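You operate a simulated robot arm through the tools that you are given. There is no shell and no other tool. Be economical: measure what you need, move in short steps, check, and stop when the job is done.

Carry out the task below with a simulated two-armed robot. There is one attempt and no reset: what you move stays moved.

Task
Put the carbon block that says "medium" from the drawer cabinet top on top of the brown carton there and the carbon block labelled "soft" on the top of the grey stand.

The check looks at the end state, three seconds after you hand in, the way a careful person would. Anything else that was tipped, shoved, dropped, spilled or broken makes it a failure.

Robot
Two 7-joint arms with two-finger parallel grippers on one trunk, on a base that drives. Base frame: it is fixed to the floor where the robot stands at the start and does not move with it; the origin is under the middle of the robot, x ahead of it, y to its left, z up. Lengths are in cm, angles in degrees, forces in N, time in s.
The left shoulder is at the start at [7, 16.3, 122], the right one opposite. With the tool pointing down near the work surface each hand reaches from about 40 to 88 cm from the robot's upright axis, wherever it stands, measured 20 degrees to its own side. Places, roughly: top of the grey stand [350, -70, 90]. Payload 3.43 kg a hand.
Tool frame (each hand has its own): the origin (TCP) lies between the finger pads and is the grasp point; the fingertips stand 3.4 cm ahead of it; z points along the fingers, y is the line along which they close. The gripper opens to 12.8 cm. The fingers are 2.4 cm wide and 1.2 cm thick; the gripper's body (4.8 by 13 cm) begins 9.6 cm behind the TCP.
Orientation is told as [roll, pitch, yaw] about the base's x, y, z axes, in that order, counted from this pose: with the fingers straight down and closing along the base's y, the tool's x points along the base's -x, its y along +y and its z along -z.

Tools
- The arms move only by the tool play_rows. It takes "left_series", "right_series" or both (then of equal length, played together; a hand with none holds still); each is a list of rows, each a list of 7 numbers: the gripper command, from -1 (fully open) to 1 (shut), values between in proportion, then the shift along the base's x, y, z in units of 400 mm (1.0 is 400 mm), then the turn, a rotation vector about the base's x, y, z in units of 180 degrees (1.0 is 180 degrees). In form: [[hand, dx, dy, dz, ax, ay, az], ...]. A call has 1 to 12 rows; each row is the pose to reach, as a shift and turn from the pose commanded when the call began. A call with a number of a shift or a turn outside -1 to 1 is refused whole. Rows are played at 5 a second. More than 5 cm and 8.6 degrees between two rows, or a gripper value outside its range, and nothing of the call is played. Where a pose cannot be reached the arm comes as near as it can. A force on the tool above 40 N (or 10 N above the force at the start of the call, whichever is more), or a blocked arm, ends the call early, and 0.2 s more pass. Each finger travels about 15.3 cm/s and halts on what it meets, pressing with about 39 N; the grip force reading is that of the motor and also rises with nothing between the fingers. The clock runs only during rows and for 0.2 s after the last one: add rows that repeat a pose to give the fingers time. It gives the time, the measured TCP pose, the force on the tool (base axes), the opening and the grip force at its end, in the units of the frame above (readings bear some noise).
- Cameras (640 x 400 px; columns grow to the right, rows downward): "scene" is now at [13.56, -0.57, 144.1]; the picture's right is [-0.09, -1.00, 0.00], its down [-0.63, 0.06, -0.78] and it looks along [0.77, -0.07, -0.63] (base axes); focal length 250 px, centre (320, 200). "left" rides on the left gripper at [7.6, 1.1, -16] in its tool frame; the picture's right is [-0.15, 0.99, 0.00], its down [-0.88, -0.13, -0.46] and it looks along [-0.45, -0.07, 0.89] (tool axes); focal length 234 px, centre (320, 200). "right" rides on the right gripper at [7.6, -1.1, -16] in its tool frame; the picture's right is [0.15, 0.99, 0.00], its down [-0.88, 0.13, -0.46] and it looks along [-0.45, 0.07, 0.89] (tool axes); focal length 234 px, centre (320, 200). There is no depth. A picture from a camera that has moved, and an enlarged one, comes with that camera's place and axes in the base frame and with its lens.
- get_image(camera): a new picture of that camera. The clock stands still meanwhile.
- raise_lower(by): slides the trunk up (or, below 0, down) by that many cm; the arms and the scene camera ride with it, the base frame stays. It gives what a move gives, with no picture.
- steer(legs): drives the robot by 1 to 6 legs, each [ahead, left, turn to the left] in cm, cm and degrees, along the robot's own axes; the way and the turn of a leg run together, so that a leg with both is an arc; at most 150 cm and 180 degrees a leg. The arms and the cameras ride along, it lands a little off, and it stops where it bumps. It gives what a move gives.
- head_to(pan, tilt): turns the head with the scene camera to pan (to the left, within 86 degrees either way) and tilt (down, from -29 to 69), counted from straight ahead of the robot. It gives what a move gives.
- zoom(camera, box): a new picture of the part [left, top, right, bottom] of that camera's present view, enlarged. The clock stands still meanwhile.
- close_job(): hands the job in; it is judged then, once.

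Work in short steps. Places have to be worked out from the pictures, the camera data and where the tool is seen: move nearer, look again, correct. Check each grasp and each placing, and mend what went wrong. You have 120 turns and 88 pictures in all, those below and enlarged ones among them. Open the grippers and draw the arms clear of the work before you hand the job in, unless the task says otherwise; then end with one line.

The tools are called after ">>>" by a JSON object that holds its "fn" and its "kwargs". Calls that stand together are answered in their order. play_rows: Moves the arms, as the interface text tells. Its arguments: {"type":"object","properties":{"left_series":{"type":"array","items":{"type":"array","items":{"type":"number"}}},"right_series":{"type":"array","items":{"type":"array","items":{"type":"number"}}}},"required":[]} The other tools are called the same way: raise_lower (by) slides the trunk up or down; steer (legs) drives the base; head_to (pan, tilt) turns the head that bears the scene camera; get_image (camera) takes a picture; zoom (camera, box) takes an enlarged picture of a part of a camera's view; close_job () hands the job in.

At the start:

```text
time: 0.0
left_ee_pos: [54.35, 17.02, 123.93]
left_orientation: [0.0, 0.1, 0.2]
left_force: [-0.2, -1.3, 0.2]
left_opening: 12.81
left_finger_force: 0.0
right_ee_pos: [45.41, -25.63, 127.7]
right_orientation: [0.0, 0.0, 0.0]
right_force: [0.3, 0.2, -0.1]
right_opening: 12.81
right_finger_force: 0.0
trunk travel left (down, up): [-70.0, 24.0]
robot x, y, heading: [0.04, -0.2, -0.1]
head pan, tilt: [-5.1, 38.9]
```

scene: 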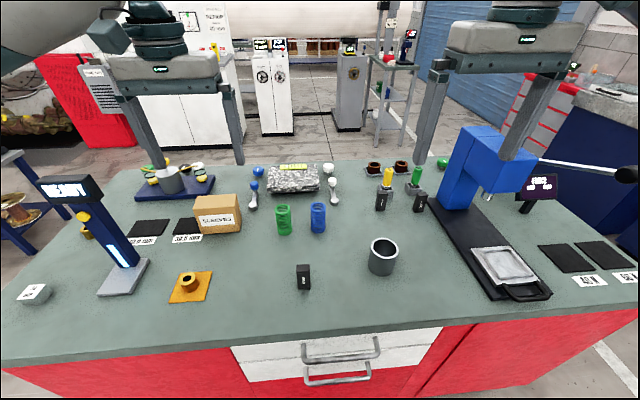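
right: 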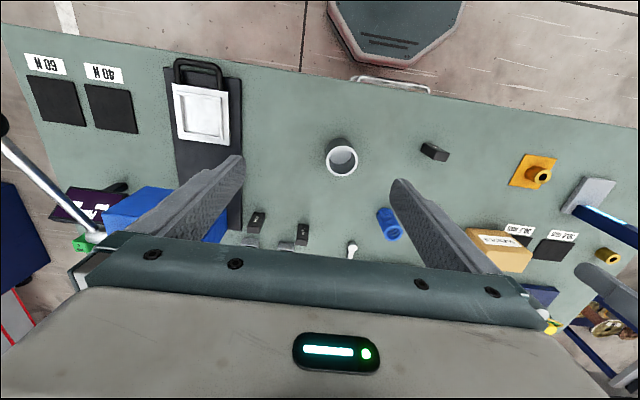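
left: 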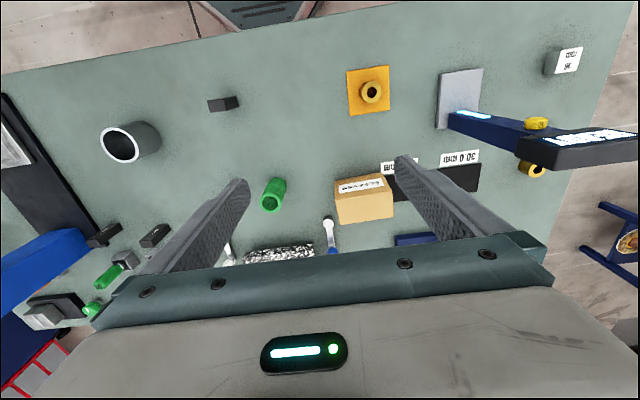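

I'll zoom into the bench's small black blocks and the background to read labels and find the drawer cabinet.

>>> {"fn": "zoom", "kwargs": {"camera": "scene", "box": [270, 150, 470, 300]}}

>>> {"fn": "head_to", "kwargs": {"pan": -15, "tilt": 10}}

>>> {"fn": "get_image", "kwargs": {"camera": "scene"}}

```text
2.67 times, centred on (370, 225) of scene
camera zoom: at [13.56, -0.57, 144.1], right [-0.09, -1.0, 0.0], down [-0.63, 0.06, -0.78], along [0.77, -0.07, -0.63], focal length 667 px, centre (187, 133)
```

zoom: 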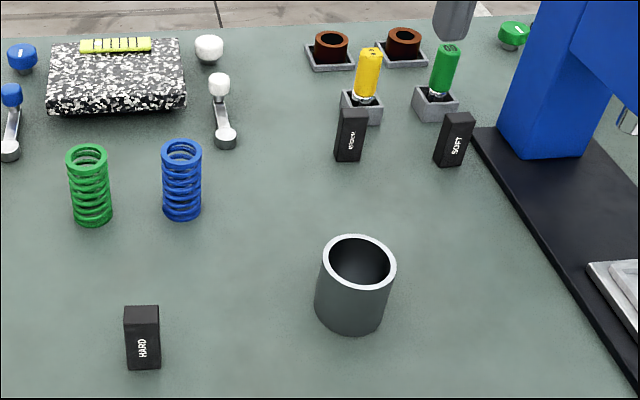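

```text
time: 0.9
left_ee_pos: [54.27, 16.96, 123.84]
left_orientation: [0.0, 0.0, 0.1]
left_force: [0.1, -1.3, 0.2]
left_opening: 12.8
left_finger_force: 0.0
right_ee_pos: [45.46, -25.57, 127.79]
right_orientation: [0.0, 0.0, 0.0]
right_force: [0.4, -0.1, -0.5]
right_opening: 12.79
right_finger_force: 0.1
trunk travel left (down, up): [-70.0, 24.0]
robot x, y, heading: [-0.07, 0.26, -0.1]
head pan, tilt: [-15.0, 10.0]
```

```text
83 pictures are left
camera scene: at [14.0, -2.21, 148.69], right [-0.26, -0.97, 0.0], down [-0.17, 0.05, -0.98], along [0.95, -0.25, -0.17], focal length 250 px, centre (320, 200)
```

scene: 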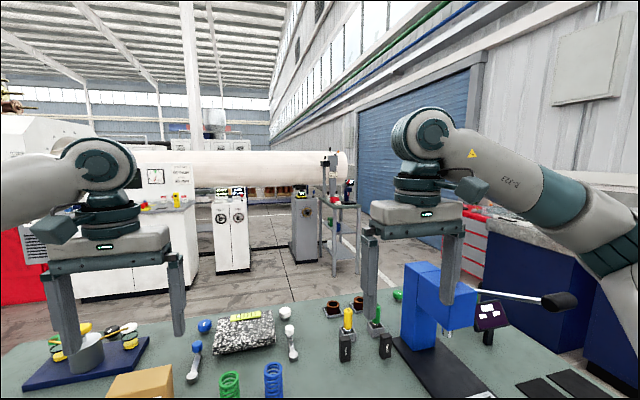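

SOFT is in the rear of the bench; I need to confirm the other label, and look at the grey stand (projects to about (305,198)).

>>> {"fn": "zoom", "kwargs": {"camera": "scene", "box": [200, 150, 380, 280]}}

>>> {"fn": "zoom", "kwargs": {"camera": "scene", "box": [325, 300, 405, 370]}}

>>> {"fn": "head_to", "kwargs": {"pan": 0, "tilt": 45}}

>>> {"fn": "get_image", "kwargs": {"camera": "scene"}}

```text
3.08 times, centred on (290, 215) of scene
camera zoom: at [14.0, -2.21, 148.69], right [-0.26, -0.97, 0.0], down [-0.17, 0.05, -0.98], along [0.95, -0.25, -0.17], focal length 770 px, centre (412, 154)
```

zoom: 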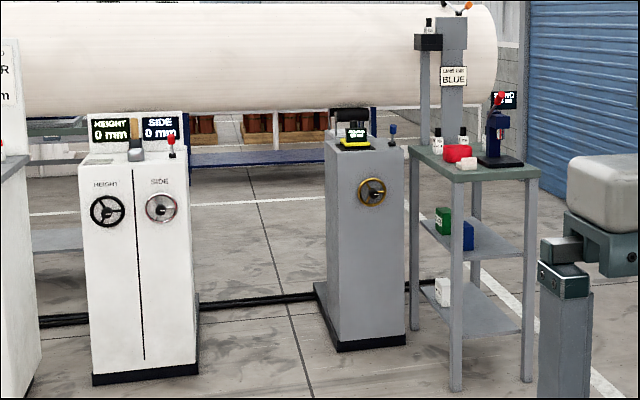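

```text
5.71 times, centred on (365, 335) of scene
camera zoom: at [14.0, -2.21, 148.69], right [-0.26, -0.97, 0.0], down [-0.17, 0.05, -0.98], along [0.95, -0.25, -0.17], focal length 1430 px, centre (63, -571)
```

zoom: 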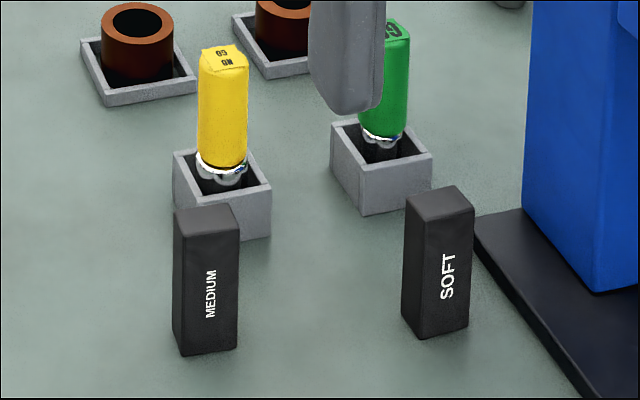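

```text
time: 1.9
left_ee_pos: [54.33, 16.86, 123.87]
left_orientation: [0.0, 0.0, 0.2]
left_force: [0.3, 0.1, -0.6]
left_opening: 12.79
left_finger_force: 0.0
right_ee_pos: [45.32, -25.44, 127.78]
right_orientation: [0.0, 0.0, 0.0]
right_force: [-0.4, 0.0, -0.4]
right_opening: 12.8
right_finger_force: 0.1
trunk travel left (down, up): [-70.0, 24.0]
robot x, y, heading: [0.05, 0.05, -0.1]
head pan, tilt: [0.0, 45.0]
```

```text
80 pictures are left
camera scene: at [13.15, 0.19, 143.21], right [0.0, -1.0, 0.0], down [-0.71, 0.0, -0.71], along [0.71, 0.0, -0.71], focal length 250 px, centre (320, 200)
```

scene: 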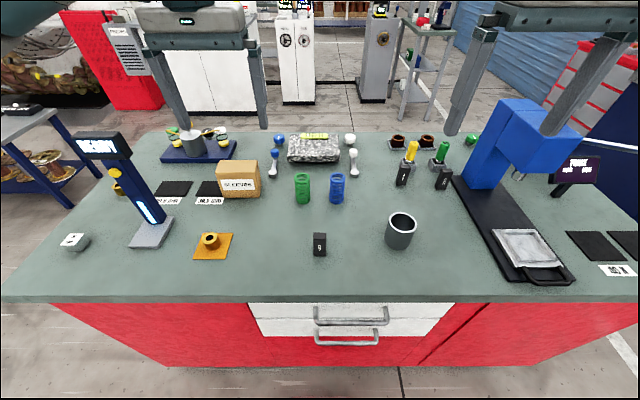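

Blocks: medium ≈ (73,-26), soft ≈ (72,-38), upright; carton ≈ (70,23), top ≈ 99. I move the right hand over the medium block at a safe height and look with its camera.

>>> {"fn": "play_rows", "kwargs": {"right_series": [[-0.1, 0.1, -0.01, -0.05, 0, 0, 0], [-0.1, 0.2, -0.02, -0.1, 0, 0, 0], [-0.1, 0.3, -0.03, -0.15, 0, 0, 0], [-0.1, 0.4, -0.03, -0.15, 0, 0, 0], [-0.1, 0.5, -0.04, -0.15, 0, 0, 0], [-0.1, 0.5, -0.04, -0.15, 0, 0, 0]]}}

>>> {"fn": "get_image", "kwargs": {"camera": "right"}}

>>> {"fn": "get_image", "kwargs": {"camera": "scene"}}

```text
time: 3.4
left_ee_pos: [54.19, 16.84, 123.89]
left_orientation: [0.0, 0.0, 0.1]
left_force: [-0.1, 0.1, 0.1]
left_opening: 12.79
left_finger_force: 0.0
right_ee_pos: [65.52, -27.22, 121.98]
right_orientation: [0.0, 0.1, -0.1]
right_force: [-0.2, 0.4, -1.5]
right_opening: 7.04
right_finger_force: 0.1
trunk travel left (down, up): [-70.0, 24.0]
robot x, y, heading: [-0.01, 0.02, 0.2]
head pan, tilt: [0.0, 45.0]
```

```text
79 pictures are left
camera right: at [57.95, -28.4, 137.88], right [-0.15, 0.99, 0.0], down [0.88, 0.13, 0.46], along [0.45, 0.07, -0.89], focal length 234 px, centre (320, 200)
```

right: 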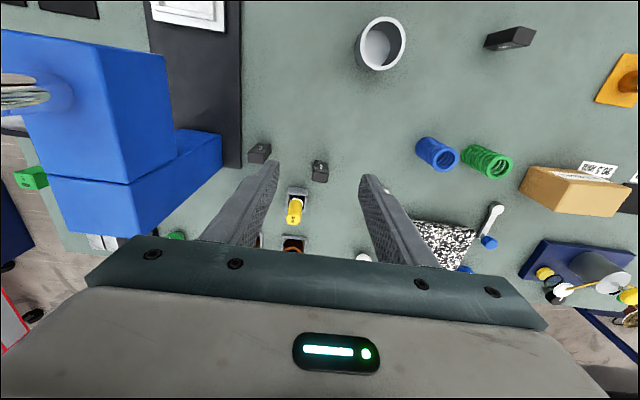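

```text
78 pictures are left
camera scene: at [13.07, 0.14, 143.21], right [0.0, -1.0, 0.0], down [-0.71, 0.0, -0.71], along [0.71, 0.0, -0.71], focal length 250 px, centre (320, 200)
```

scene: 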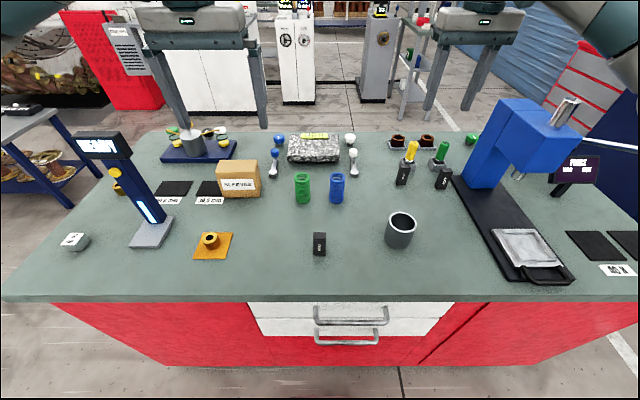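

I zoom in on the two blocks in the hand view.

>>> {"fn": "zoom", "kwargs": {"camera": "right", "box": [235, 130, 345, 230]}}

>>> {"fn": "zoom", "kwargs": {"camera": "scene", "box": [380, 130, 480, 200]}}

```text
4.00 times, centred on (290, 180) of right
camera zoom: at [57.95, -28.4, 137.88], right [-0.15, 0.99, 0.0], down [0.88, 0.13, 0.46], along [0.45, 0.07, -0.89], focal length 937 px, centre (440, 280)
```

zoom: 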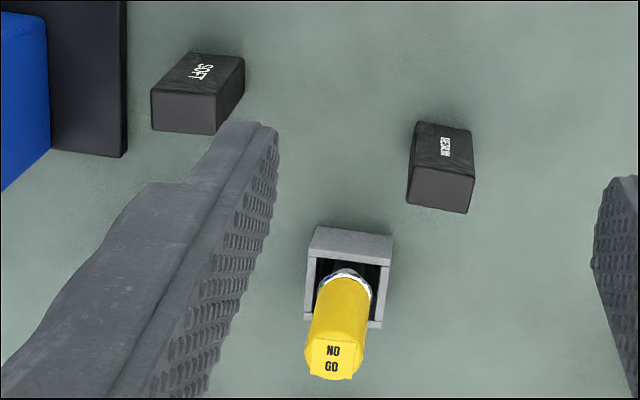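

```text
5.71 times, centred on (430, 165) of scene
camera zoom: at [13.07, 0.14, 143.21], right [0.0, -1.0, 0.0], down [-0.71, 0.0, -0.71], along [0.71, 0.0, -0.71], focal length 1430 px, centre (-309, 400)
```

zoom: 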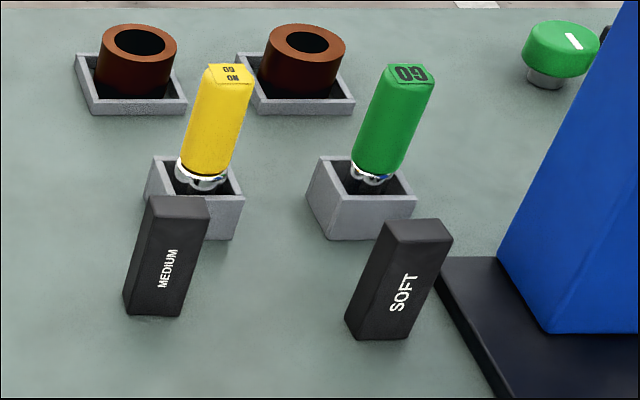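

Block is about 2×3×7 cm; medium centre ≈ (74.0, -25.9), soft ≈ (72.1,-37.9). I go above medium and check before descending.

>>> {"fn": "play_rows", "kwargs": {"right_series": [[-0.1, 0.1, 0.017, 0, 0, 0, 0], [-0.1, 0.2125, 0.034, 0, 0, 0, 0], [-0.1, 0.2125, 0.034, -0.12, 0, 0, 0], [-0.1, 0.2125, 0.034, -0.24, 0, 0, 0], [-0.1, 0.2125, 0.034, -0.35, 0, 0, 0], [-0.1, 0.2125, 0.034, -0.45, 0, 0, 0], [-0.1, 0.2125, 0.034, -0.45, 0, 0, 0]]}}

>>> {"fn": "get_image", "kwargs": {"camera": "right"}}

>>> {"fn": "zoom", "kwargs": {"camera": "scene", "box": [360, 90, 520, 200]}}

```text
time: 5.0
left_ee_pos: [54.27, 16.98, 123.97]
left_orientation: [0.0, 0.0, 0.1]
left_force: [0.6, 1.0, -0.1]
left_opening: 12.81
left_finger_force: 0.1
right_ee_pos: [73.91, -25.8, 103.81]
right_orientation: [0.0, 0.0, 0.0]
right_force: [-0.4, 0.5, -0.4]
right_opening: 7.04
right_finger_force: 0.2
trunk travel left (down, up): [-70.0, 24.0]
robot x, y, heading: [0.23, 0.0, -0.2]
head pan, tilt: [0.0, 45.0]
```

```text
75 pictures are left
camera right: at [66.32, -26.98, 119.83], right [-0.15, 0.99, 0.0], down [0.88, 0.13, 0.46], along [0.45, 0.07, -0.89], focal length 234 px, centre (320, 200)
```

right: 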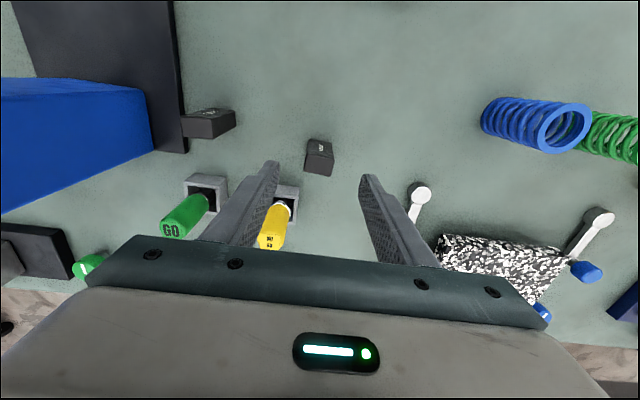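

```text
3.64 times, centred on (440, 145) of scene
camera zoom: at [13.12, 0.25, 143.21], right [0.0, -1.0, 0.0], down [-0.71, 0.0, -0.71], along [0.71, 0.0, -0.71], focal length 910 px, centre (-116, 400)
```

zoom: 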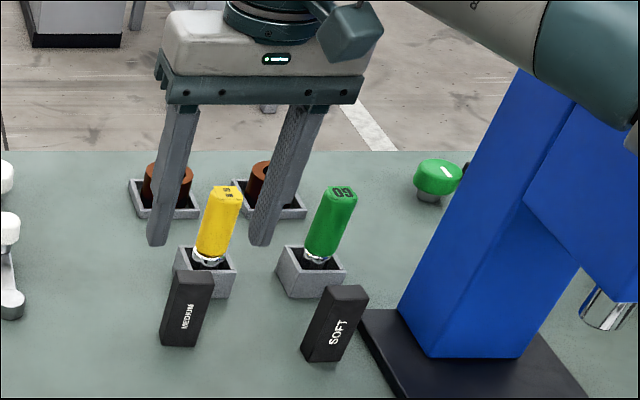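

Aligned. Before descending I check the right forearm's clearance to the press top.

>>> {"fn": "head_to", "kwargs": {"pan": -25, "tilt": 20}}

>>> {"fn": "get_image", "kwargs": {"camera": "scene"}}

>>> {"fn": "get_image", "kwargs": {"camera": "left"}}

```text
time: 5.8
left_ee_pos: [54.31, 16.93, 123.91]
left_orientation: [-0.1, 0.0, 0.0]
left_force: [0.6, 0.1, 0.6]
left_opening: 12.8
left_finger_force: 0.0
right_ee_pos: [74.0, -25.86, 103.76]
right_orientation: [0.0, 0.0, 0.0]
right_force: [1.1, 0.5, 0.5]
right_opening: 7.03
right_finger_force: 0.0
trunk travel left (down, up): [-70.0, 24.0]
robot x, y, heading: [-0.09, -0.05, -0.0]
head pan, tilt: [-25.0, 20.0]
```

```text
73 pictures are left
camera scene: at [13.48, -3.74, 147.06], right [-0.42, -0.91, 0.0], down [-0.31, 0.14, -0.94], along [0.85, -0.4, -0.34], focal length 250 px, centre (320, 200)
```

scene: 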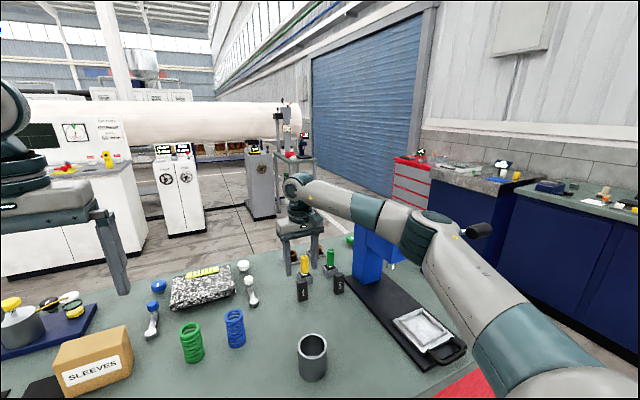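

```text
72 pictures are left
camera left: at [46.79, 18.02, 139.95], right [0.14, 0.99, 0.0], down [0.88, -0.13, 0.46], along [0.45, -0.07, -0.89], focal length 234 px, centre (320, 200)
```

left: 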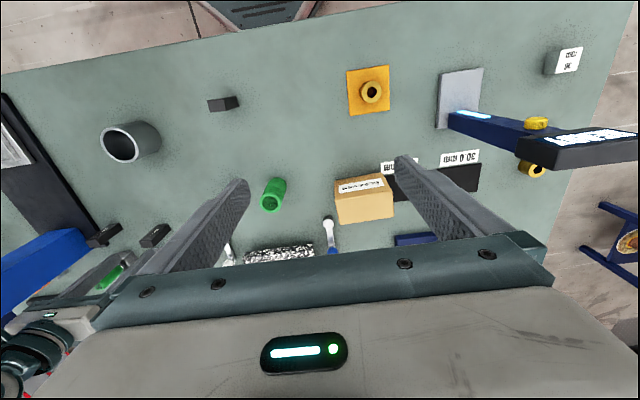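

The forearm passes clear of the press (it stays left/in front of it). Descend to z≈95 and close on medium.

>>> {"fn": "play_rows", "kwargs": {"right_series": [[-0.1, 0, 0, -0.08, 0, 0, 0], [-0.1, 0, 0, -0.15, 0, 0, 0], [-0.1, 0, 0, -0.22, 0, 0, 0], [-0.1, 0, 0, -0.22, 0, 0, 0], [0.3, 0, 0, -0.22, 0, 0, 0], [0.7, 0, 0, -0.22, 0, 0, 0], [1, 0, 0, -0.22, 0, 0, 0], [1, 0, 0, -0.22, 0, 0, 0]]}}

>>> {"fn": "get_image", "kwargs": {"camera": "right"}}

```text
time: 7.6
left_ee_pos: [54.28, 17.04, 123.83]
left_orientation: [0.1, 0.0, 0.1]
left_force: [-0.3, -0.5, -0.7]
left_opening: 12.8
left_finger_force: 0.1
right_ee_pos: [73.94, -25.83, 95.17]
right_orientation: [0.0, 0.0, 0.0]
right_force: [0.3, -0.4, -0.5]
right_opening: 2.95
right_finger_force: 38.9
trunk travel left (down, up): [-70.0, 24.0]
robot x, y, heading: [-0.06, -0.21, 0.0]
head pan, tilt: [-25.0, 20.0]
```

```text
71 pictures are left
camera right: at [66.43, -27.04, 111.08], right [-0.15, 0.99, 0.0], down [0.88, 0.13, 0.46], along [0.45, 0.07, -0.89], focal length 234 px, centre (320, 200)
```

right: 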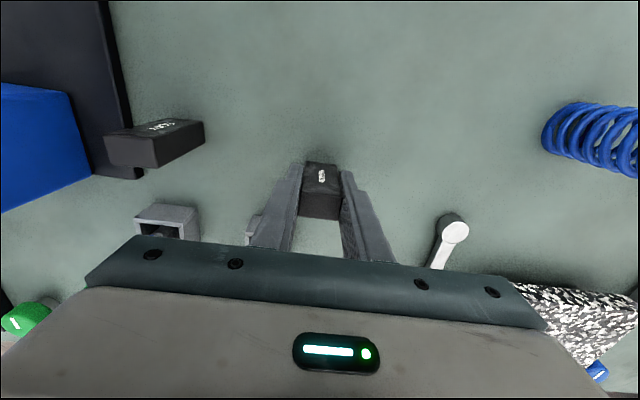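

Medium is held (opening 2.95). Lift it 24 cm, and raise the left hand too so it clears the tall scanner when I drive left.

>>> {"fn": "play_rows", "kwargs": {"right_series": [[1, 0, 0, 0.08, 0, 0, 0], [1, 0, 0, 0.18, 0, 0, 0], [1, 0, 0, 0.28, 0, 0, 0], [1, 0, 0, 0.38, 0, 0, 0], [1, 0, 0, 0.48, 0, 0, 0], [1, 0, 0, 0.58, 0, 0, 0], [1, 0, 0, 0.58, 0, 0, 0]], "left_series": [[-1, 0, 0, 0.06, 0, 0, 0], [-1, 0, 0, 0.12, 0, 0, 0], [-1, 0, 0, 0.18, 0, 0, 0], [-1, 0, 0, 0.24, 0, 0, 0], [-1, 0, 0, 0.3, 0, 0, 0], [-1, 0, 0, 0.35, 0, 0, 0], [-1, 0, 0, 0.35, 0, 0, 0]]}}

>>> {"fn": "head_to", "kwargs": {"pan": 25, "tilt": 35}}

>>> {"fn": "get_image", "kwargs": {"camera": "scene"}}

```text
time: 9.2
left_ee_pos: [54.25, 17.01, 137.91]
left_orientation: [0.0, 0.0, 0.2]
left_force: [-0.2, 0.2, -0.7]
left_opening: 12.79
left_finger_force: 0.1
right_ee_pos: [74.04, -25.91, 118.16]
right_orientation: [0.0, 0.1, -0.1]
right_force: [0.9, 0.6, -0.3]
right_opening: 2.9
right_finger_force: 39.3
trunk travel left (down, up): [-70.0, 24.0]
robot x, y, heading: [0.05, -0.02, -0.0]
head pan, tilt: [-25.0, 20.0]
```

```text
time: 10.4
left_ee_pos: [54.29, 17.11, 137.99]
left_orientation: [0.1, 0.0, 0.1]
left_force: [0.5, -0.2, 0.3]
left_opening: 12.81
left_finger_force: 0.1
right_ee_pos: [73.96, -25.97, 118.15]
right_orientation: [0.0, 0.0, 0.1]
right_force: [0.4, -0.3, -1.1]
right_opening: 2.93
right_finger_force: 38.9
trunk travel left (down, up): [-70.0, 24.0]
robot x, y, heading: [-0.04, 0.15, -0.2]
head pan, tilt: [25.0, 35.0]
```

```text
70 pictures are left
camera scene: at [13.04, 3.9, 144.69], right [0.42, -0.91, 0.0], down [-0.52, -0.24, -0.82], along [0.74, 0.35, -0.57], focal length 250 px, centre (320, 200)
```

scene: 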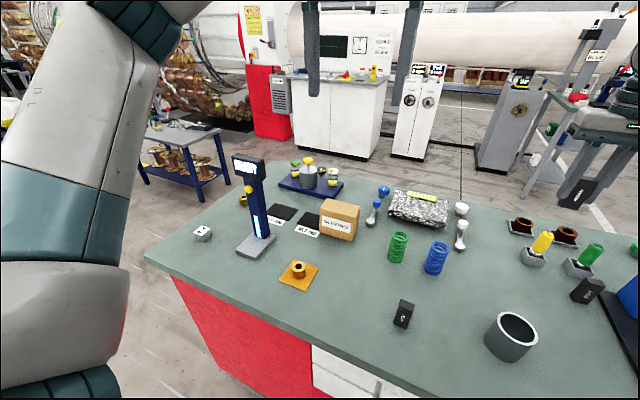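

Path looks clear; drive 46 cm to the left, then look with the right-hand camera.

>>> {"fn": "steer", "kwargs": {"legs": [[0, 46, 0]]}}

>>> {"fn": "get_image", "kwargs": {"camera": "right"}}

>>> {"fn": "head_to", "kwargs": {"pan": -20, "tilt": 35}}

>>> {"fn": "get_image", "kwargs": {"camera": "scene"}}

```text
time: 13.2
left_ee_pos: [54.15, 62.72, 137.89]
left_orientation: [0.0, 0.0, 0.0]
left_force: [0.8, 0.4, 0.6]
left_opening: 12.81
left_finger_force: 0.1
right_ee_pos: [74.04, 19.87, 118.13]
right_orientation: [0.0, 0.0, -0.2]
right_force: [0.3, 0.0, -1.7]
right_opening: 2.93
right_finger_force: 39.3
trunk travel left (down, up): [-70.0, 24.0]
robot x, y, heading: [0.02, 46.14, 0.3]
head pan, tilt: [25.0, 35.0]
```

```text
69 pictures are left
camera right: at [66.38, 18.71, 134.15], right [-0.15, 0.99, 0.0], down [0.88, 0.13, 0.46], along [0.45, 0.07, -0.89], focal length 234 px, centre (320, 200)
```

right: 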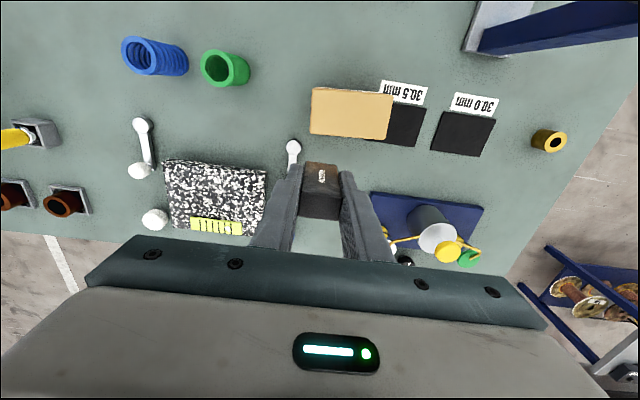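

```text
time: 14.3
left_ee_pos: [54.27, 62.85, 137.88]
left_orientation: [-0.1, 0.0, 0.1]
left_force: [-0.1, 0.9, 0.0]
left_opening: 12.8
left_finger_force: 0.0
right_ee_pos: [73.92, 19.84, 118.15]
right_orientation: [0.0, 0.0, -0.1]
right_force: [-0.3, 0.1, -0.9]
right_opening: 2.92
right_finger_force: 38.8
trunk travel left (down, up): [-70.0, 24.0]
robot x, y, heading: [0.07, 46.08, -0.1]
head pan, tilt: [-20.0, 35.0]
```

```text
68 pictures are left
camera scene: at [13.33, 43.09, 144.69], right [-0.34, -0.94, 0.0], down [-0.54, 0.2, -0.82], along [0.77, -0.28, -0.57], focal length 250 px, centre (320, 200)
```

scene: 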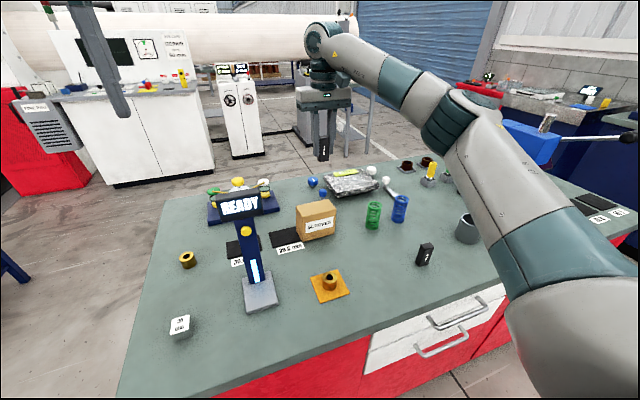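

I zoom both views to fix the carton's top height and centre.

>>> {"fn": "zoom", "kwargs": {"camera": "scene", "box": [270, 180, 370, 250]}}

>>> {"fn": "zoom", "kwargs": {"camera": "right", "box": [290, 70, 410, 150]}}

```text
5.71 times, centred on (320, 215) of scene
camera zoom: at [13.33, 43.09, 144.69], right [-0.34, -0.94, 0.0], down [-0.54, 0.2, -0.82], along [0.77, -0.28, -0.57], focal length 1430 px, centre (320, 114)
```

zoom: 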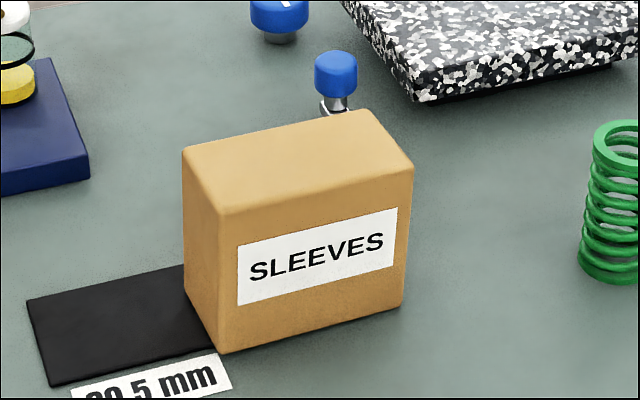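

```text
5.00 times, centred on (350, 110) of right
camera zoom: at [66.38, 18.77, 134.16], right [-0.15, 0.99, 0.0], down [0.88, 0.13, 0.46], along [0.45, 0.07, -0.89], focal length 1171 px, centre (170, 650)
```

zoom: 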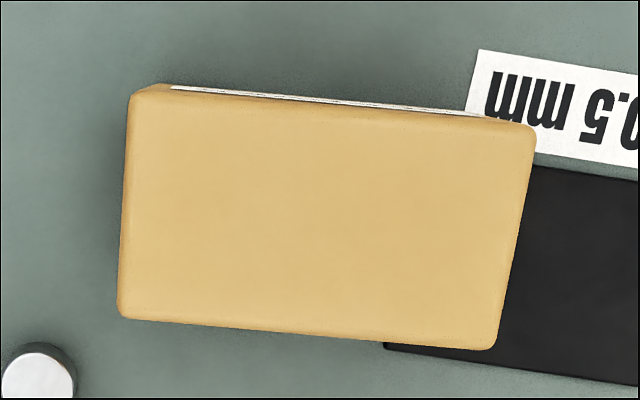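

Carton top centre ≈ (69.95, 23.7, 99.4). Move above it and come down to just above contact.

>>> {"fn": "play_rows", "kwargs": {"right_series": [[1, -0.05, 0.05, 0, 0, 0, 0], [1, -0.1, 0.096, 0, 0, 0, 0], [1, -0.1, 0.096, -0.1, 0, 0, 0], [1, -0.1, 0.096, -0.2, 0, 0, 0], [1, -0.1, 0.096, -0.28, 0, 0, 0], [1, -0.1, 0.096, -0.305, 0, 0, 0], [1, -0.1, 0.096, -0.305, 0, 0, 0]]}}

>>> {"fn": "zoom", "kwargs": {"camera": "scene", "box": [240, 140, 400, 250]}}

>>> {"fn": "get_image", "kwargs": {"camera": "right"}}

```text
time: 15.9
left_ee_pos: [54.35, 62.87, 137.88]
left_orientation: [0.0, 0.0, 0.0]
left_force: [0.0, 0.0, -0.4]
left_opening: 12.79
left_finger_force: 0.1
right_ee_pos: [69.98, 23.69, 105.95]
right_orientation: [0.0, 0.0, -0.1]
right_force: [-1.0, 0.0, -0.3]
right_opening: 2.93
right_finger_force: 38.7
trunk travel left (down, up): [-70.0, 24.0]
robot x, y, heading: [-0.07, 45.71, 0.0]
head pan, tilt: [-20.0, 35.0]
```

```text
3.64 times, centred on (320, 195) of scene
camera zoom: at [13.29, 43.11, 144.69], right [-0.34, -0.94, 0.0], down [-0.54, 0.2, -0.82], along [0.77, -0.28, -0.57], focal length 910 px, centre (320, 218)
```

zoom: 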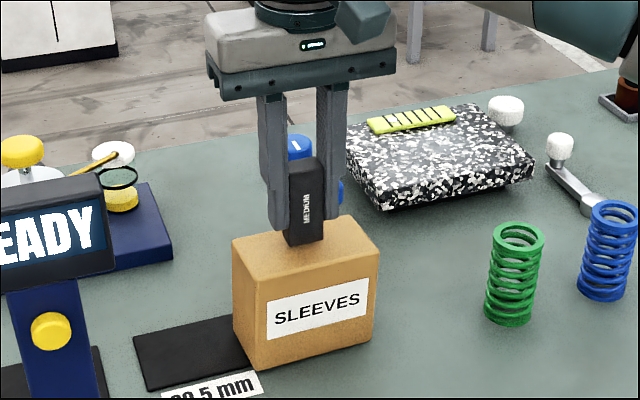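

```text
64 pictures are left
camera right: at [62.36, 22.56, 121.96], right [-0.14, 0.99, 0.0], down [0.88, 0.13, 0.46], along [0.45, 0.07, -0.89], focal length 234 px, centre (320, 200)
```

right: 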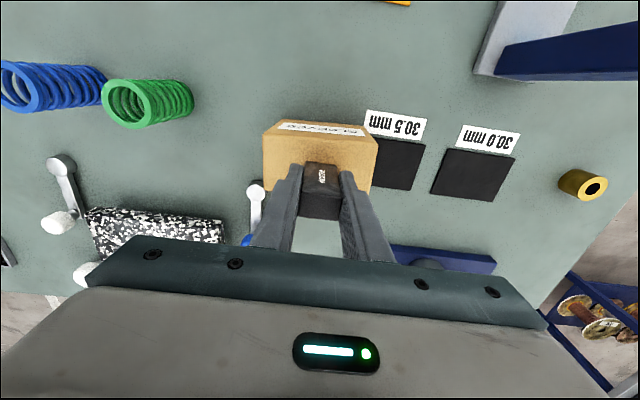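

Centred over the carton; lower in small steps watching force.

>>> {"fn": "play_rows", "kwargs": {"right_series": [[1, 0, 0, -0.01, 0, 0, 0], [1, 0, 0, -0.02, 0, 0, 0], [1, 0, 0, -0.028, 0, 0, 0], [1, 0, 0, -0.032, 0, 0, 0], [1, 0, 0, -0.032, 0, 0, 0]]}}

>>> {"fn": "zoom", "kwargs": {"camera": "scene", "box": [290, 170, 350, 220]}}

```text
time: 17.1
left_ee_pos: [53.89, 62.99, 138.02]
left_orientation: [0.0, 0.0, 0.0]
left_force: [-0.8, 0.1, -0.4]
left_opening: 12.82
left_finger_force: 0.0
right_ee_pos: [69.67, 23.84, 105.14]
right_orientation: [0.0, -0.3, -0.1]
right_force: [3.9, -3.6, 31.6]
right_opening: 2.95
right_finger_force: 39.1
trunk travel left (down, up): [-70.0, 24.0]
robot x, y, heading: [-0.05, 45.6, -0.1]
head pan, tilt: [-20.0, 35.0]
```

```text
8.00 times, centred on (320, 195) of scene
camera zoom: at [12.96, 43.16, 144.75], right [-0.34, -0.94, 0.0], down [-0.54, 0.2, -0.82], along [0.77, -0.28, -0.57], focal length 2001 px, centre (320, 240)
```

zoom: 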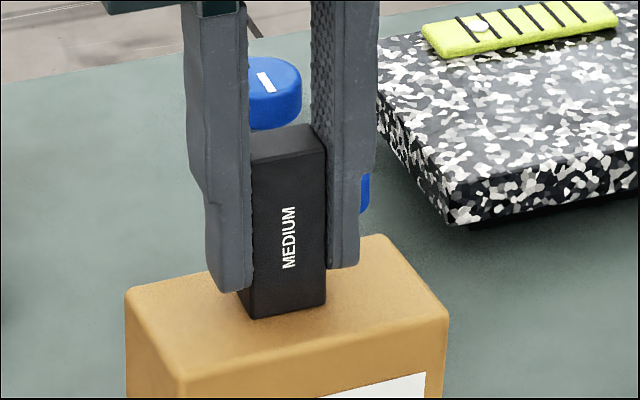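

In contact (31 N). Ease up until the force is light, then open.

>>> {"fn": "play_rows", "kwargs": {"right_series": [[1, 0, 0, 0.008, 0, 0, 0], [1, 0, 0, 0.012, 0, 0, 0], [1, 0, 0, 0.012, 0, 0, 0]]}}

```text
time: 17.9
left_ee_pos: [54.16, 62.99, 137.92]
left_orientation: [0.0, -0.1, -0.1]
left_force: [0.5, -0.6, 0.3]
left_opening: 12.82
left_finger_force: 0.0
right_ee_pos: [69.82, 23.8, 105.19]
right_orientation: [0.0, 0.1, 0.0]
right_force: [-2.5, -2.4, 7.5]
right_opening: 2.92
right_finger_force: 38.9
trunk travel left (down, up): [-70.0, 24.0]
robot x, y, heading: [0.26, 45.94, -0.1]
head pan, tilt: [-20.0, 35.0]
```

Light contact (7.5 N): open to ~6.5 cm and then rise.

>>> {"fn": "play_rows", "kwargs": {"right_series": [[0.4, 0, 0, 0.003, 0, 0, 0], [0.1, 0, 0, 0.003, 0, 0, 0], [0, 0, 0, 0.003, 0, 0, 0], [0, 0, 0, 0.003, 0, 0, 0], [0, 0, 0, 0.06, 0, 0, 0], [0, 0, 0, 0.16, 0, 0, 0], [0, 0, 0, 0.26, 0, 0, 0], [0, 0, 0, 0.36, 0, 0, 0], [0, 0, 0, 0.46, 0, 0, 0], [0, 0, 0, 0.56, 0, 0, 0]]}}

>>> {"fn": "zoom", "kwargs": {"camera": "scene", "box": [240, 140, 400, 250]}}

>>> {"fn": "get_image", "kwargs": {"camera": "right"}}

```text
time: 20.1
left_ee_pos: [54.16, 62.97, 137.97]
left_orientation: [-0.1, -0.1, 0.0]
left_force: [-0.7, 0.5, -0.3]
left_opening: 12.8
left_finger_force: 0.0
right_ee_pos: [69.6, 23.85, 127.61]
right_orientation: [-0.1, 0.1, -0.2]
right_force: [0.3, -0.5, 0.1]
right_opening: 6.39
right_finger_force: 0.2
trunk travel left (down, up): [-70.0, 24.0]
robot x, y, heading: [0.13, 46.02, -0.0]
head pan, tilt: [-20.0, 35.0]
```

```text
3.64 times, centred on (320, 195) of scene
camera zoom: at [13.14, 43.2, 144.7], right [-0.34, -0.94, 0.0], down [-0.54, 0.2, -0.82], along [0.77, -0.28, -0.57], focal length 910 px, centre (320, 218)
```

zoom: 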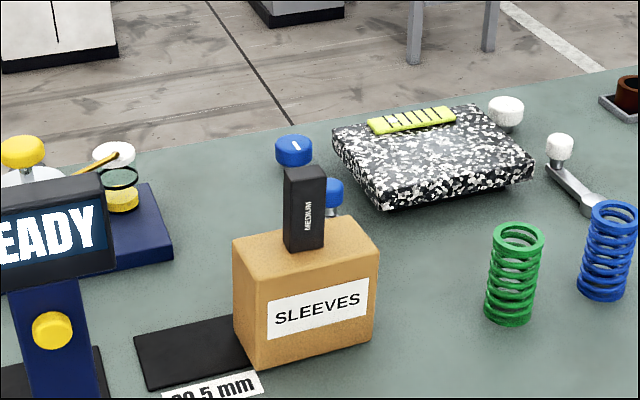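

```text
61 pictures are left
camera right: at [62.14, 22.65, 143.65], right [-0.15, 0.99, 0.0], down [0.88, 0.13, 0.46], along [0.45, 0.07, -0.89], focal length 234 px, centre (320, 200)
```

right: 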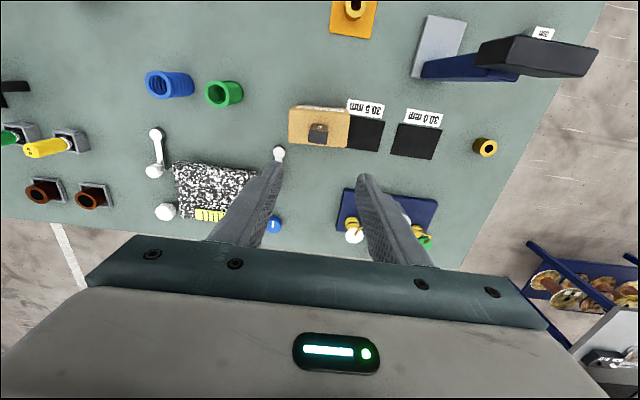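

Medium stands on the carton. Now raise/retract the right hand and drive right so the left hand can take the soft block without an arm near the press.

>>> {"fn": "play_rows", "kwargs": {"right_series": [[0, -0.06, 0, 0.08, 0, 0, 0], [0, -0.12, 0, 0.16, 0, 0, 0], [0, -0.2, 0, 0.24, 0, 0, 0], [0, -0.28, 0, 0.32, 0, 0, 0], [0, -0.36, 0, 0.36, 0, 0, 0], [0, -0.44, 0, 0.36, 0, 0, 0], [0, -0.5, 0, 0.36, 0, 0, 0]]}}

>>> {"fn": "head_to", "kwargs": {"pan": -65, "tilt": 30}}

>>> {"fn": "get_image", "kwargs": {"camera": "scene"}}

```text
time: 21.7
left_ee_pos: [54.18, 62.84, 137.97]
left_orientation: [0.0, -0.1, 0.0]
left_force: [-0.9, -0.6, -1.1]
left_opening: 12.8
left_finger_force: 0.1
right_ee_pos: [49.64, 23.71, 142.04]
right_orientation: [-0.1, 0.1, 0.0]
right_force: [0.0, 1.0, 0.2]
right_opening: 6.4
right_finger_force: 0.0
trunk travel left (down, up): [-70.0, 24.0]
robot x, y, heading: [-0.04, 45.77, 0.1]
head pan, tilt: [-20.0, 35.0]
```

```text
time: 22.8
left_ee_pos: [54.19, 62.83, 137.86]
left_orientation: [0.0, 0.0, 0.0]
left_force: [-0.3, -0.3, 0.4]
left_opening: 12.8
left_finger_force: 0.0
right_ee_pos: [49.78, 23.67, 142.06]
right_orientation: [0.1, 0.0, -0.2]
right_force: [1.0, -0.3, -0.3]
right_opening: 6.39
right_finger_force: 0.0
trunk travel left (down, up): [-70.0, 24.0]
robot x, y, heading: [-0.08, 46.18, -0.1]
head pan, tilt: [-65.0, 30.0]
```

```text
60 pictures are left
camera scene: at [8.83, 37.91, 145.47], right [-0.91, -0.42, 0.0], down [-0.21, 0.45, -0.87], along [0.37, -0.78, -0.5], focal length 250 px, centre (320, 200)
```

scene: 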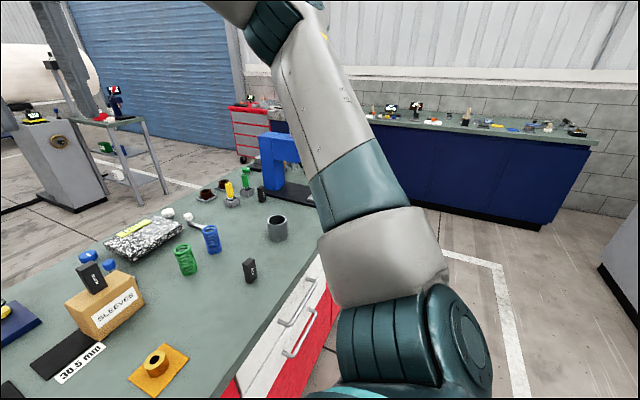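

Aisle is clear. Drive 91 cm right.

>>> {"fn": "steer", "kwargs": {"legs": [[0, -91, 0]]}}

>>> {"fn": "head_to", "kwargs": {"pan": 0, "tilt": 35}}

>>> {"fn": "get_image", "kwargs": {"camera": "scene"}}

>>> {"fn": "get_image", "kwargs": {"camera": "left"}}

```text
time: 27.6
left_ee_pos: [54.77, -26.93, 137.99]
left_orientation: [0.0, -0.1, 1.1]
left_force: [0.5, -0.1, 0.6]
left_opening: 12.79
left_finger_force: 0.1
right_ee_pos: [51.12, -66.09, 141.99]
right_orientation: [0.0, 0.0, 1.1]
right_force: [-0.7, -0.2, 0.6]
right_opening: 6.39
right_finger_force: 0.1
trunk travel left (down, up): [-70.0, 24.0]
robot x, y, heading: [1.06, -45.07, 1.1]
head pan, tilt: [-65.0, 30.0]
```

```text
time: 29.0
left_ee_pos: [54.71, -27.05, 137.83]
left_orientation: [0.0, 0.0, 1.2]
left_force: [0.2, 0.0, -0.4]
left_opening: 12.82
left_finger_force: 0.0
right_ee_pos: [51.07, -66.31, 141.91]
right_orientation: [0.1, 0.0, 1.1]
right_force: [-0.5, 0.7, 0.3]
right_opening: 6.38
right_finger_force: 0.1
trunk travel left (down, up): [-70.0, 24.0]
robot x, y, heading: [1.02, -44.92, 1.4]
head pan, tilt: [0.0, 35.0]
```

```text
59 pictures are left
camera scene: at [14.65, -44.57, 144.69], right [0.02, -1.0, 0.0], down [-0.57, -0.01, -0.82], along [0.82, 0.01, -0.57], focal length 250 px, centre (320, 200)
```

scene: 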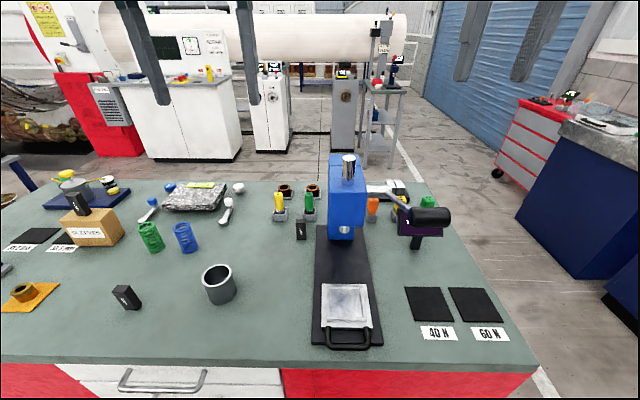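

```text
58 pictures are left
camera left: at [47.2, -26.07, 153.95], right [0.13, 0.99, 0.0], down [0.88, -0.11, 0.46], along [0.45, -0.06, -0.89], focal length 234 px, centre (320, 200)
```

left: 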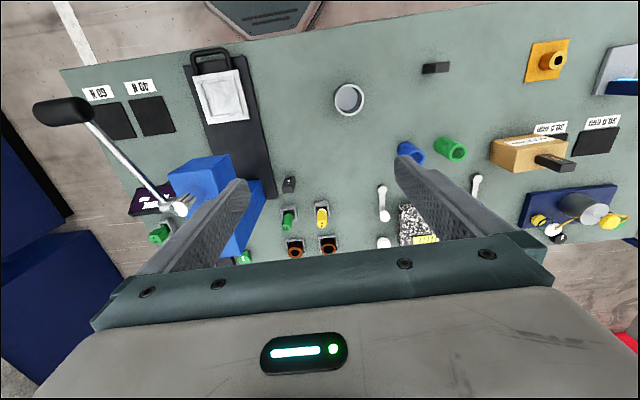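

Soft at ≈(72,-38); press column right of it. Turn the left hand yaw to ≈-86° (closing along x, camera away from the press) and bring it above soft at z≈118.

>>> {"fn": "play_rows", "kwargs": {"left_series": [[-0.1, 0.04, -0.025, -0.045, 0, 0, -0.044], [-0.1, 0.08, -0.05, -0.09, 0, 0, -0.088], [-0.1, 0.12, -0.075, -0.135, 0, 0, -0.132], [-0.1, 0.16, -0.1, -0.18, 0, 0, -0.176], [-0.1, 0.2, -0.125, -0.225, 0, 0, -0.22], [-0.1, 0.24, -0.15, -0.27, 0, 0, -0.264], [-0.1, 0.28, -0.175, -0.315, 0, 0, -0.308], [-0.1, 0.32, -0.2, -0.36, 0, 0, -0.352], [-0.1, 0.36, -0.225, -0.405, 0, 0, -0.396], [-0.1, 0.4, -0.25, -0.45, 0, 0, -0.44], [-0.1, 0.4325, -0.273, -0.5, 0, 0, -0.484], [-0.1, 0.4325, -0.273, -0.5, 0, 0, -0.484]]}}

>>> {"fn": "get_image", "kwargs": {"camera": "left"}}

>>> {"fn": "get_image", "kwargs": {"camera": "scene"}}

```text
time: 31.6
left_ee_pos: [72.22, -37.92, 117.94]
left_orientation: [0.0, 0.0, -86.0]
left_force: [0.6, 1.1, -0.2]
left_opening: 7.05
left_finger_force: 0.0
right_ee_pos: [50.95, -66.3, 141.95]
right_orientation: [-0.1, 0.0, 1.1]
right_force: [-0.1, 0.9, 0.0]
right_opening: 6.4
right_finger_force: 0.1
trunk travel left (down, up): [-70.0, 24.0]
robot x, y, heading: [0.36, -45.33, 1.0]
head pan, tilt: [0.0, 35.0]
```

```text
57 pictures are left
camera left: at [72.81, -30.24, 133.94], right [1.0, -0.08, 0.0], down [-0.07, -0.89, 0.46], along [-0.04, -0.45, -0.89], focal length 234 px, centre (320, 200)
```

left: 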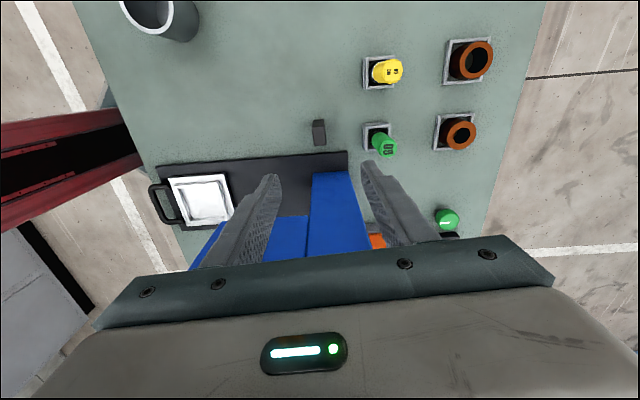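

```text
56 pictures are left
camera scene: at [14.6, -44.52, 144.7], right [0.02, -1.0, 0.0], down [-0.57, -0.01, -0.82], along [0.82, 0.02, -0.57], focal length 250 px, centre (320, 200)
```

scene: 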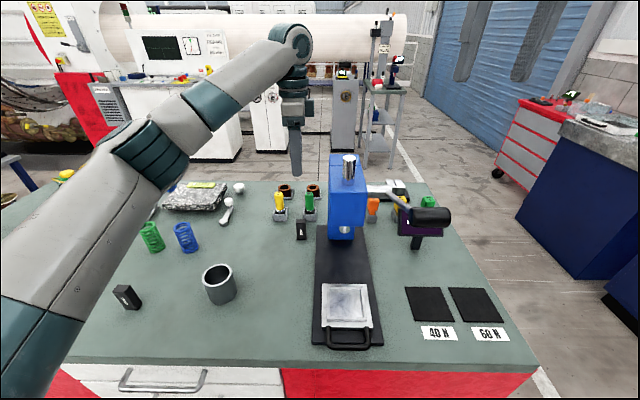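

Pose reached cleanly. Zoom on the soft block to refine its place.

>>> {"fn": "zoom", "kwargs": {"camera": "left", "box": [270, 100, 430, 200]}}

```text
4.00 times, centred on (350, 150) of left
camera zoom: at [72.81, -30.24, 133.94], right [1.0, -0.08, 0.0], down [-0.07, -0.89, 0.46], along [-0.04, -0.45, -0.89], focal length 937 px, centre (200, 400)
```

zoom: 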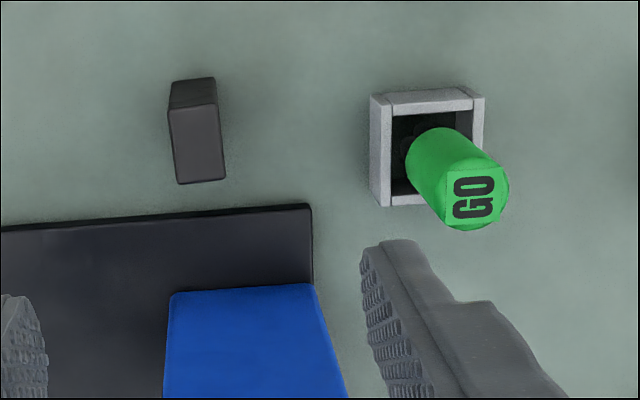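

Soft top centre ≈ (71.9, -37.8). Descend with a small correction and grip.

>>> {"fn": "play_rows", "kwargs": {"left_series": [[-0.1, -0.007, 0.003, -0.1, 0, 0, 0], [-0.1, -0.007, 0.003, -0.2, 0, 0, 0], [-0.1, -0.007, 0.003, -0.3, 0, 0, 0], [-0.1, -0.007, 0.003, -0.4, 0, 0, 0], [-0.1, -0.007, 0.003, -0.48, 0, 0, 0], [-0.1, -0.007, 0.003, -0.53, 0, 0, 0], [-0.1, -0.007, 0.003, -0.57, 0, 0, 0], [-0.1, -0.007, 0.003, -0.57, 0, 0, 0], [0.3, -0.007, 0.003, -0.57, 0, 0, 0], [0.7, -0.007, 0.003, -0.57, 0, 0, 0], [1, -0.007, 0.003, -0.57, 0, 0, 0], [1, -0.007, 0.003, -0.57, 0, 0, 0]]}}

>>> {"fn": "get_image", "kwargs": {"camera": "left"}}

```text
time: 34.2
left_ee_pos: [71.79, -37.87, 95.06]
left_orientation: [0.0, 0.0, -86.1]
left_force: [-0.3, -1.7, 0.6]
left_opening: 1.92
left_finger_force: 38.7
right_ee_pos: [51.1, -66.25, 141.96]
right_orientation: [0.0, 0.0, 1.1]
right_force: [-0.2, 0.1, -0.5]
right_opening: 6.36
right_finger_force: 0.1
trunk travel left (down, up): [-70.0, 24.0]
robot x, y, heading: [0.79, -45.27, 1.1]
head pan, tilt: [0.0, 35.0]
```

```text
54 pictures are left
camera left: at [72.49, -30.2, 111.09], right [1.0, -0.08, 0.0], down [-0.07, -0.89, 0.46], along [-0.04, -0.45, -0.89], focal length 234 px, centre (320, 200)
```

left: 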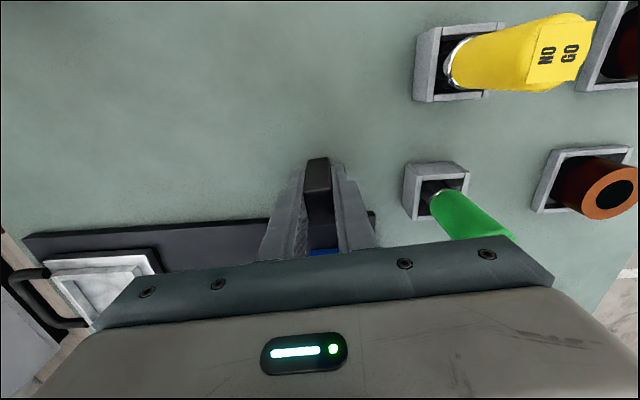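

Soft gripped (1.92 cm). Lift straight up, then retract toward the robot at carrying height.

>>> {"fn": "play_rows", "kwargs": {"left_series": [[1, 0, 0, 0.06, 0, 0, 0], [1, 0, 0, 0.16, 0, 0, 0], [1, 0, 0, 0.26, 0, 0, 0], [1, 0, 0, 0.36, 0, 0, 0], [1, 0, 0, 0.46, 0, 0, 0], [1, 0, 0, 0.56, 0, 0, 0], [1, 0, 0, 0.66, 0, 0, 0], [1, 0, 0, 0.76, 0, 0, 0], [1, -0.08, 0.05, 0.84, 0, 0, 0], [1, -0.17, 0.1, 0.88, 0, 0, 0], [1, -0.27, 0.15, 0.9, 0, 0, 0], [1, -0.37, 0.2, 0.9, 0, 0, 0]]}}

>>> {"fn": "get_image", "kwargs": {"camera": "left"}}

>>> {"fn": "head_to", "kwargs": {"pan": -40, "tilt": 25}}

>>> {"fn": "get_image", "kwargs": {"camera": "scene"}}

```text
time: 36.8
left_ee_pos: [56.84, -29.47, 131.0]
left_orientation: [0.0, 0.0, -86.1]
left_force: [-0.1, 1.1, -0.6]
left_opening: 1.92
left_finger_force: 38.9
right_ee_pos: [50.83, -66.12, 142.08]
right_orientation: [-0.1, -0.1, 1.2]
right_force: [0.3, 1.3, 0.0]
right_opening: 6.4
right_finger_force: 0.1
trunk travel left (down, up): [-70.0, 24.0]
robot x, y, heading: [0.25, -45.2, 1.0]
head pan, tilt: [0.0, 35.0]
```

```text
53 pictures are left
camera left: at [57.45, -21.79, 147.07], right [1.0, -0.08, 0.0], down [-0.07, -0.89, 0.46], along [-0.03, -0.46, -0.89], focal length 234 px, centre (320, 200)
```

left: 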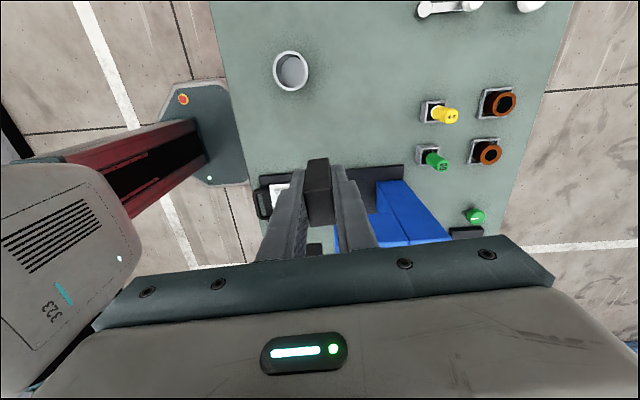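

```text
time: 37.8
left_ee_pos: [57.14, -29.5, 130.95]
left_orientation: [-0.1, 0.0, -86.0]
left_force: [0.0, -0.1, -0.8]
left_opening: 1.92
left_finger_force: 38.8
right_ee_pos: [51.02, -66.17, 141.89]
right_orientation: [-0.1, 0.0, 1.0]
right_force: [-0.2, 0.0, 0.2]
right_opening: 6.39
right_finger_force: 0.1
trunk travel left (down, up): [-70.0, 24.0]
robot x, y, heading: [1.22, -45.28, 1.1]
head pan, tilt: [-40.0, 25.0]
```

```text
52 pictures are left
camera scene: at [13.0, -50.46, 146.27], right [-0.63, -0.78, 0.0], down [-0.33, 0.27, -0.91], along [0.71, -0.57, -0.42], focal length 250 px, centre (320, 200)
```

scene: 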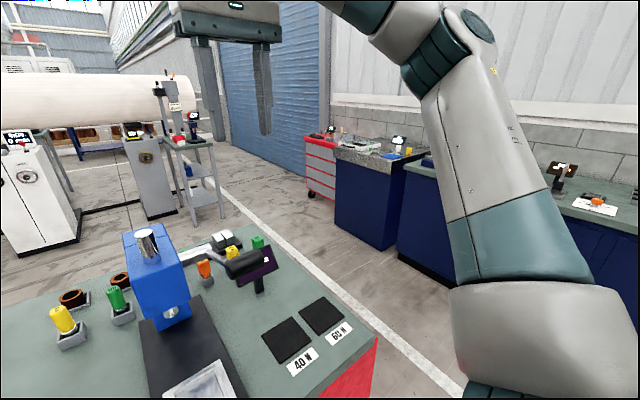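

Aisle between bench (edge y≈-90) and cabinets (y≈-220) is clear. First back away slightly, then slide right to y≈-153.

>>> {"fn": "steer", "kwargs": {"legs": [[-8, 0, -1], [0, -108, 0]]}}

>>> {"fn": "head_to", "kwargs": {"pan": 15, "tilt": 25}}

>>> {"fn": "get_image", "kwargs": {"camera": "scene"}}

```text
time: 44.0
left_ee_pos: [48.95, -138.49, 131.01]
left_orientation: [0.0, 0.0, -88.0]
left_force: [-0.1, -0.5, -1.1]
left_opening: 1.97
left_finger_force: 39.4
right_ee_pos: [41.6, -174.79, 141.95]
right_orientation: [0.0, 0.0, -1.0]
right_force: [-0.8, -0.2, 0.2]
right_opening: 6.4
right_finger_force: 0.0
trunk travel left (down, up): [-70.0, 24.0]
robot x, y, heading: [-7.56, -151.7, -0.8]
head pan, tilt: [-40.0, 25.0]
```

```text
time: 45.2
left_ee_pos: [48.86, -138.45, 130.93]
left_orientation: [-0.1, 0.0, -88.0]
left_force: [-0.2, -0.2, -0.9]
left_opening: 1.95
left_finger_force: 39.1
right_ee_pos: [41.68, -174.86, 141.95]
right_orientation: [0.0, 0.0, -1.1]
right_force: [-0.8, -0.1, 1.0]
right_opening: 6.43
right_finger_force: 0.2
trunk travel left (down, up): [-70.0, 24.0]
robot x, y, heading: [-7.41, -151.9, -0.8]
head pan, tilt: [15.0, 25.0]
```

```text
51 pictures are left
camera scene: at [6.2, -149.49, 146.26], right [0.24, -0.97, 0.0], down [-0.41, -0.1, -0.91], along [0.88, 0.22, -0.42], focal length 250 px, centre (320, 200)
```

scene: 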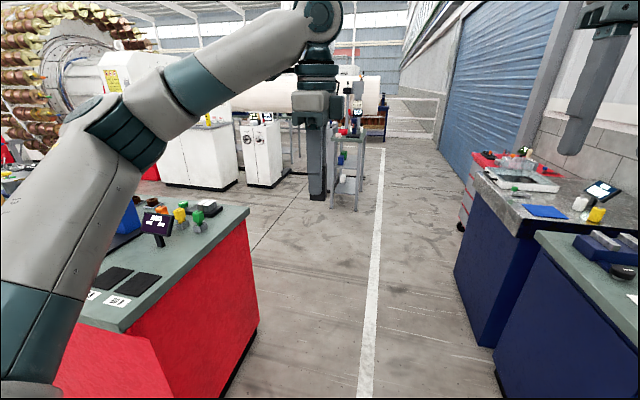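

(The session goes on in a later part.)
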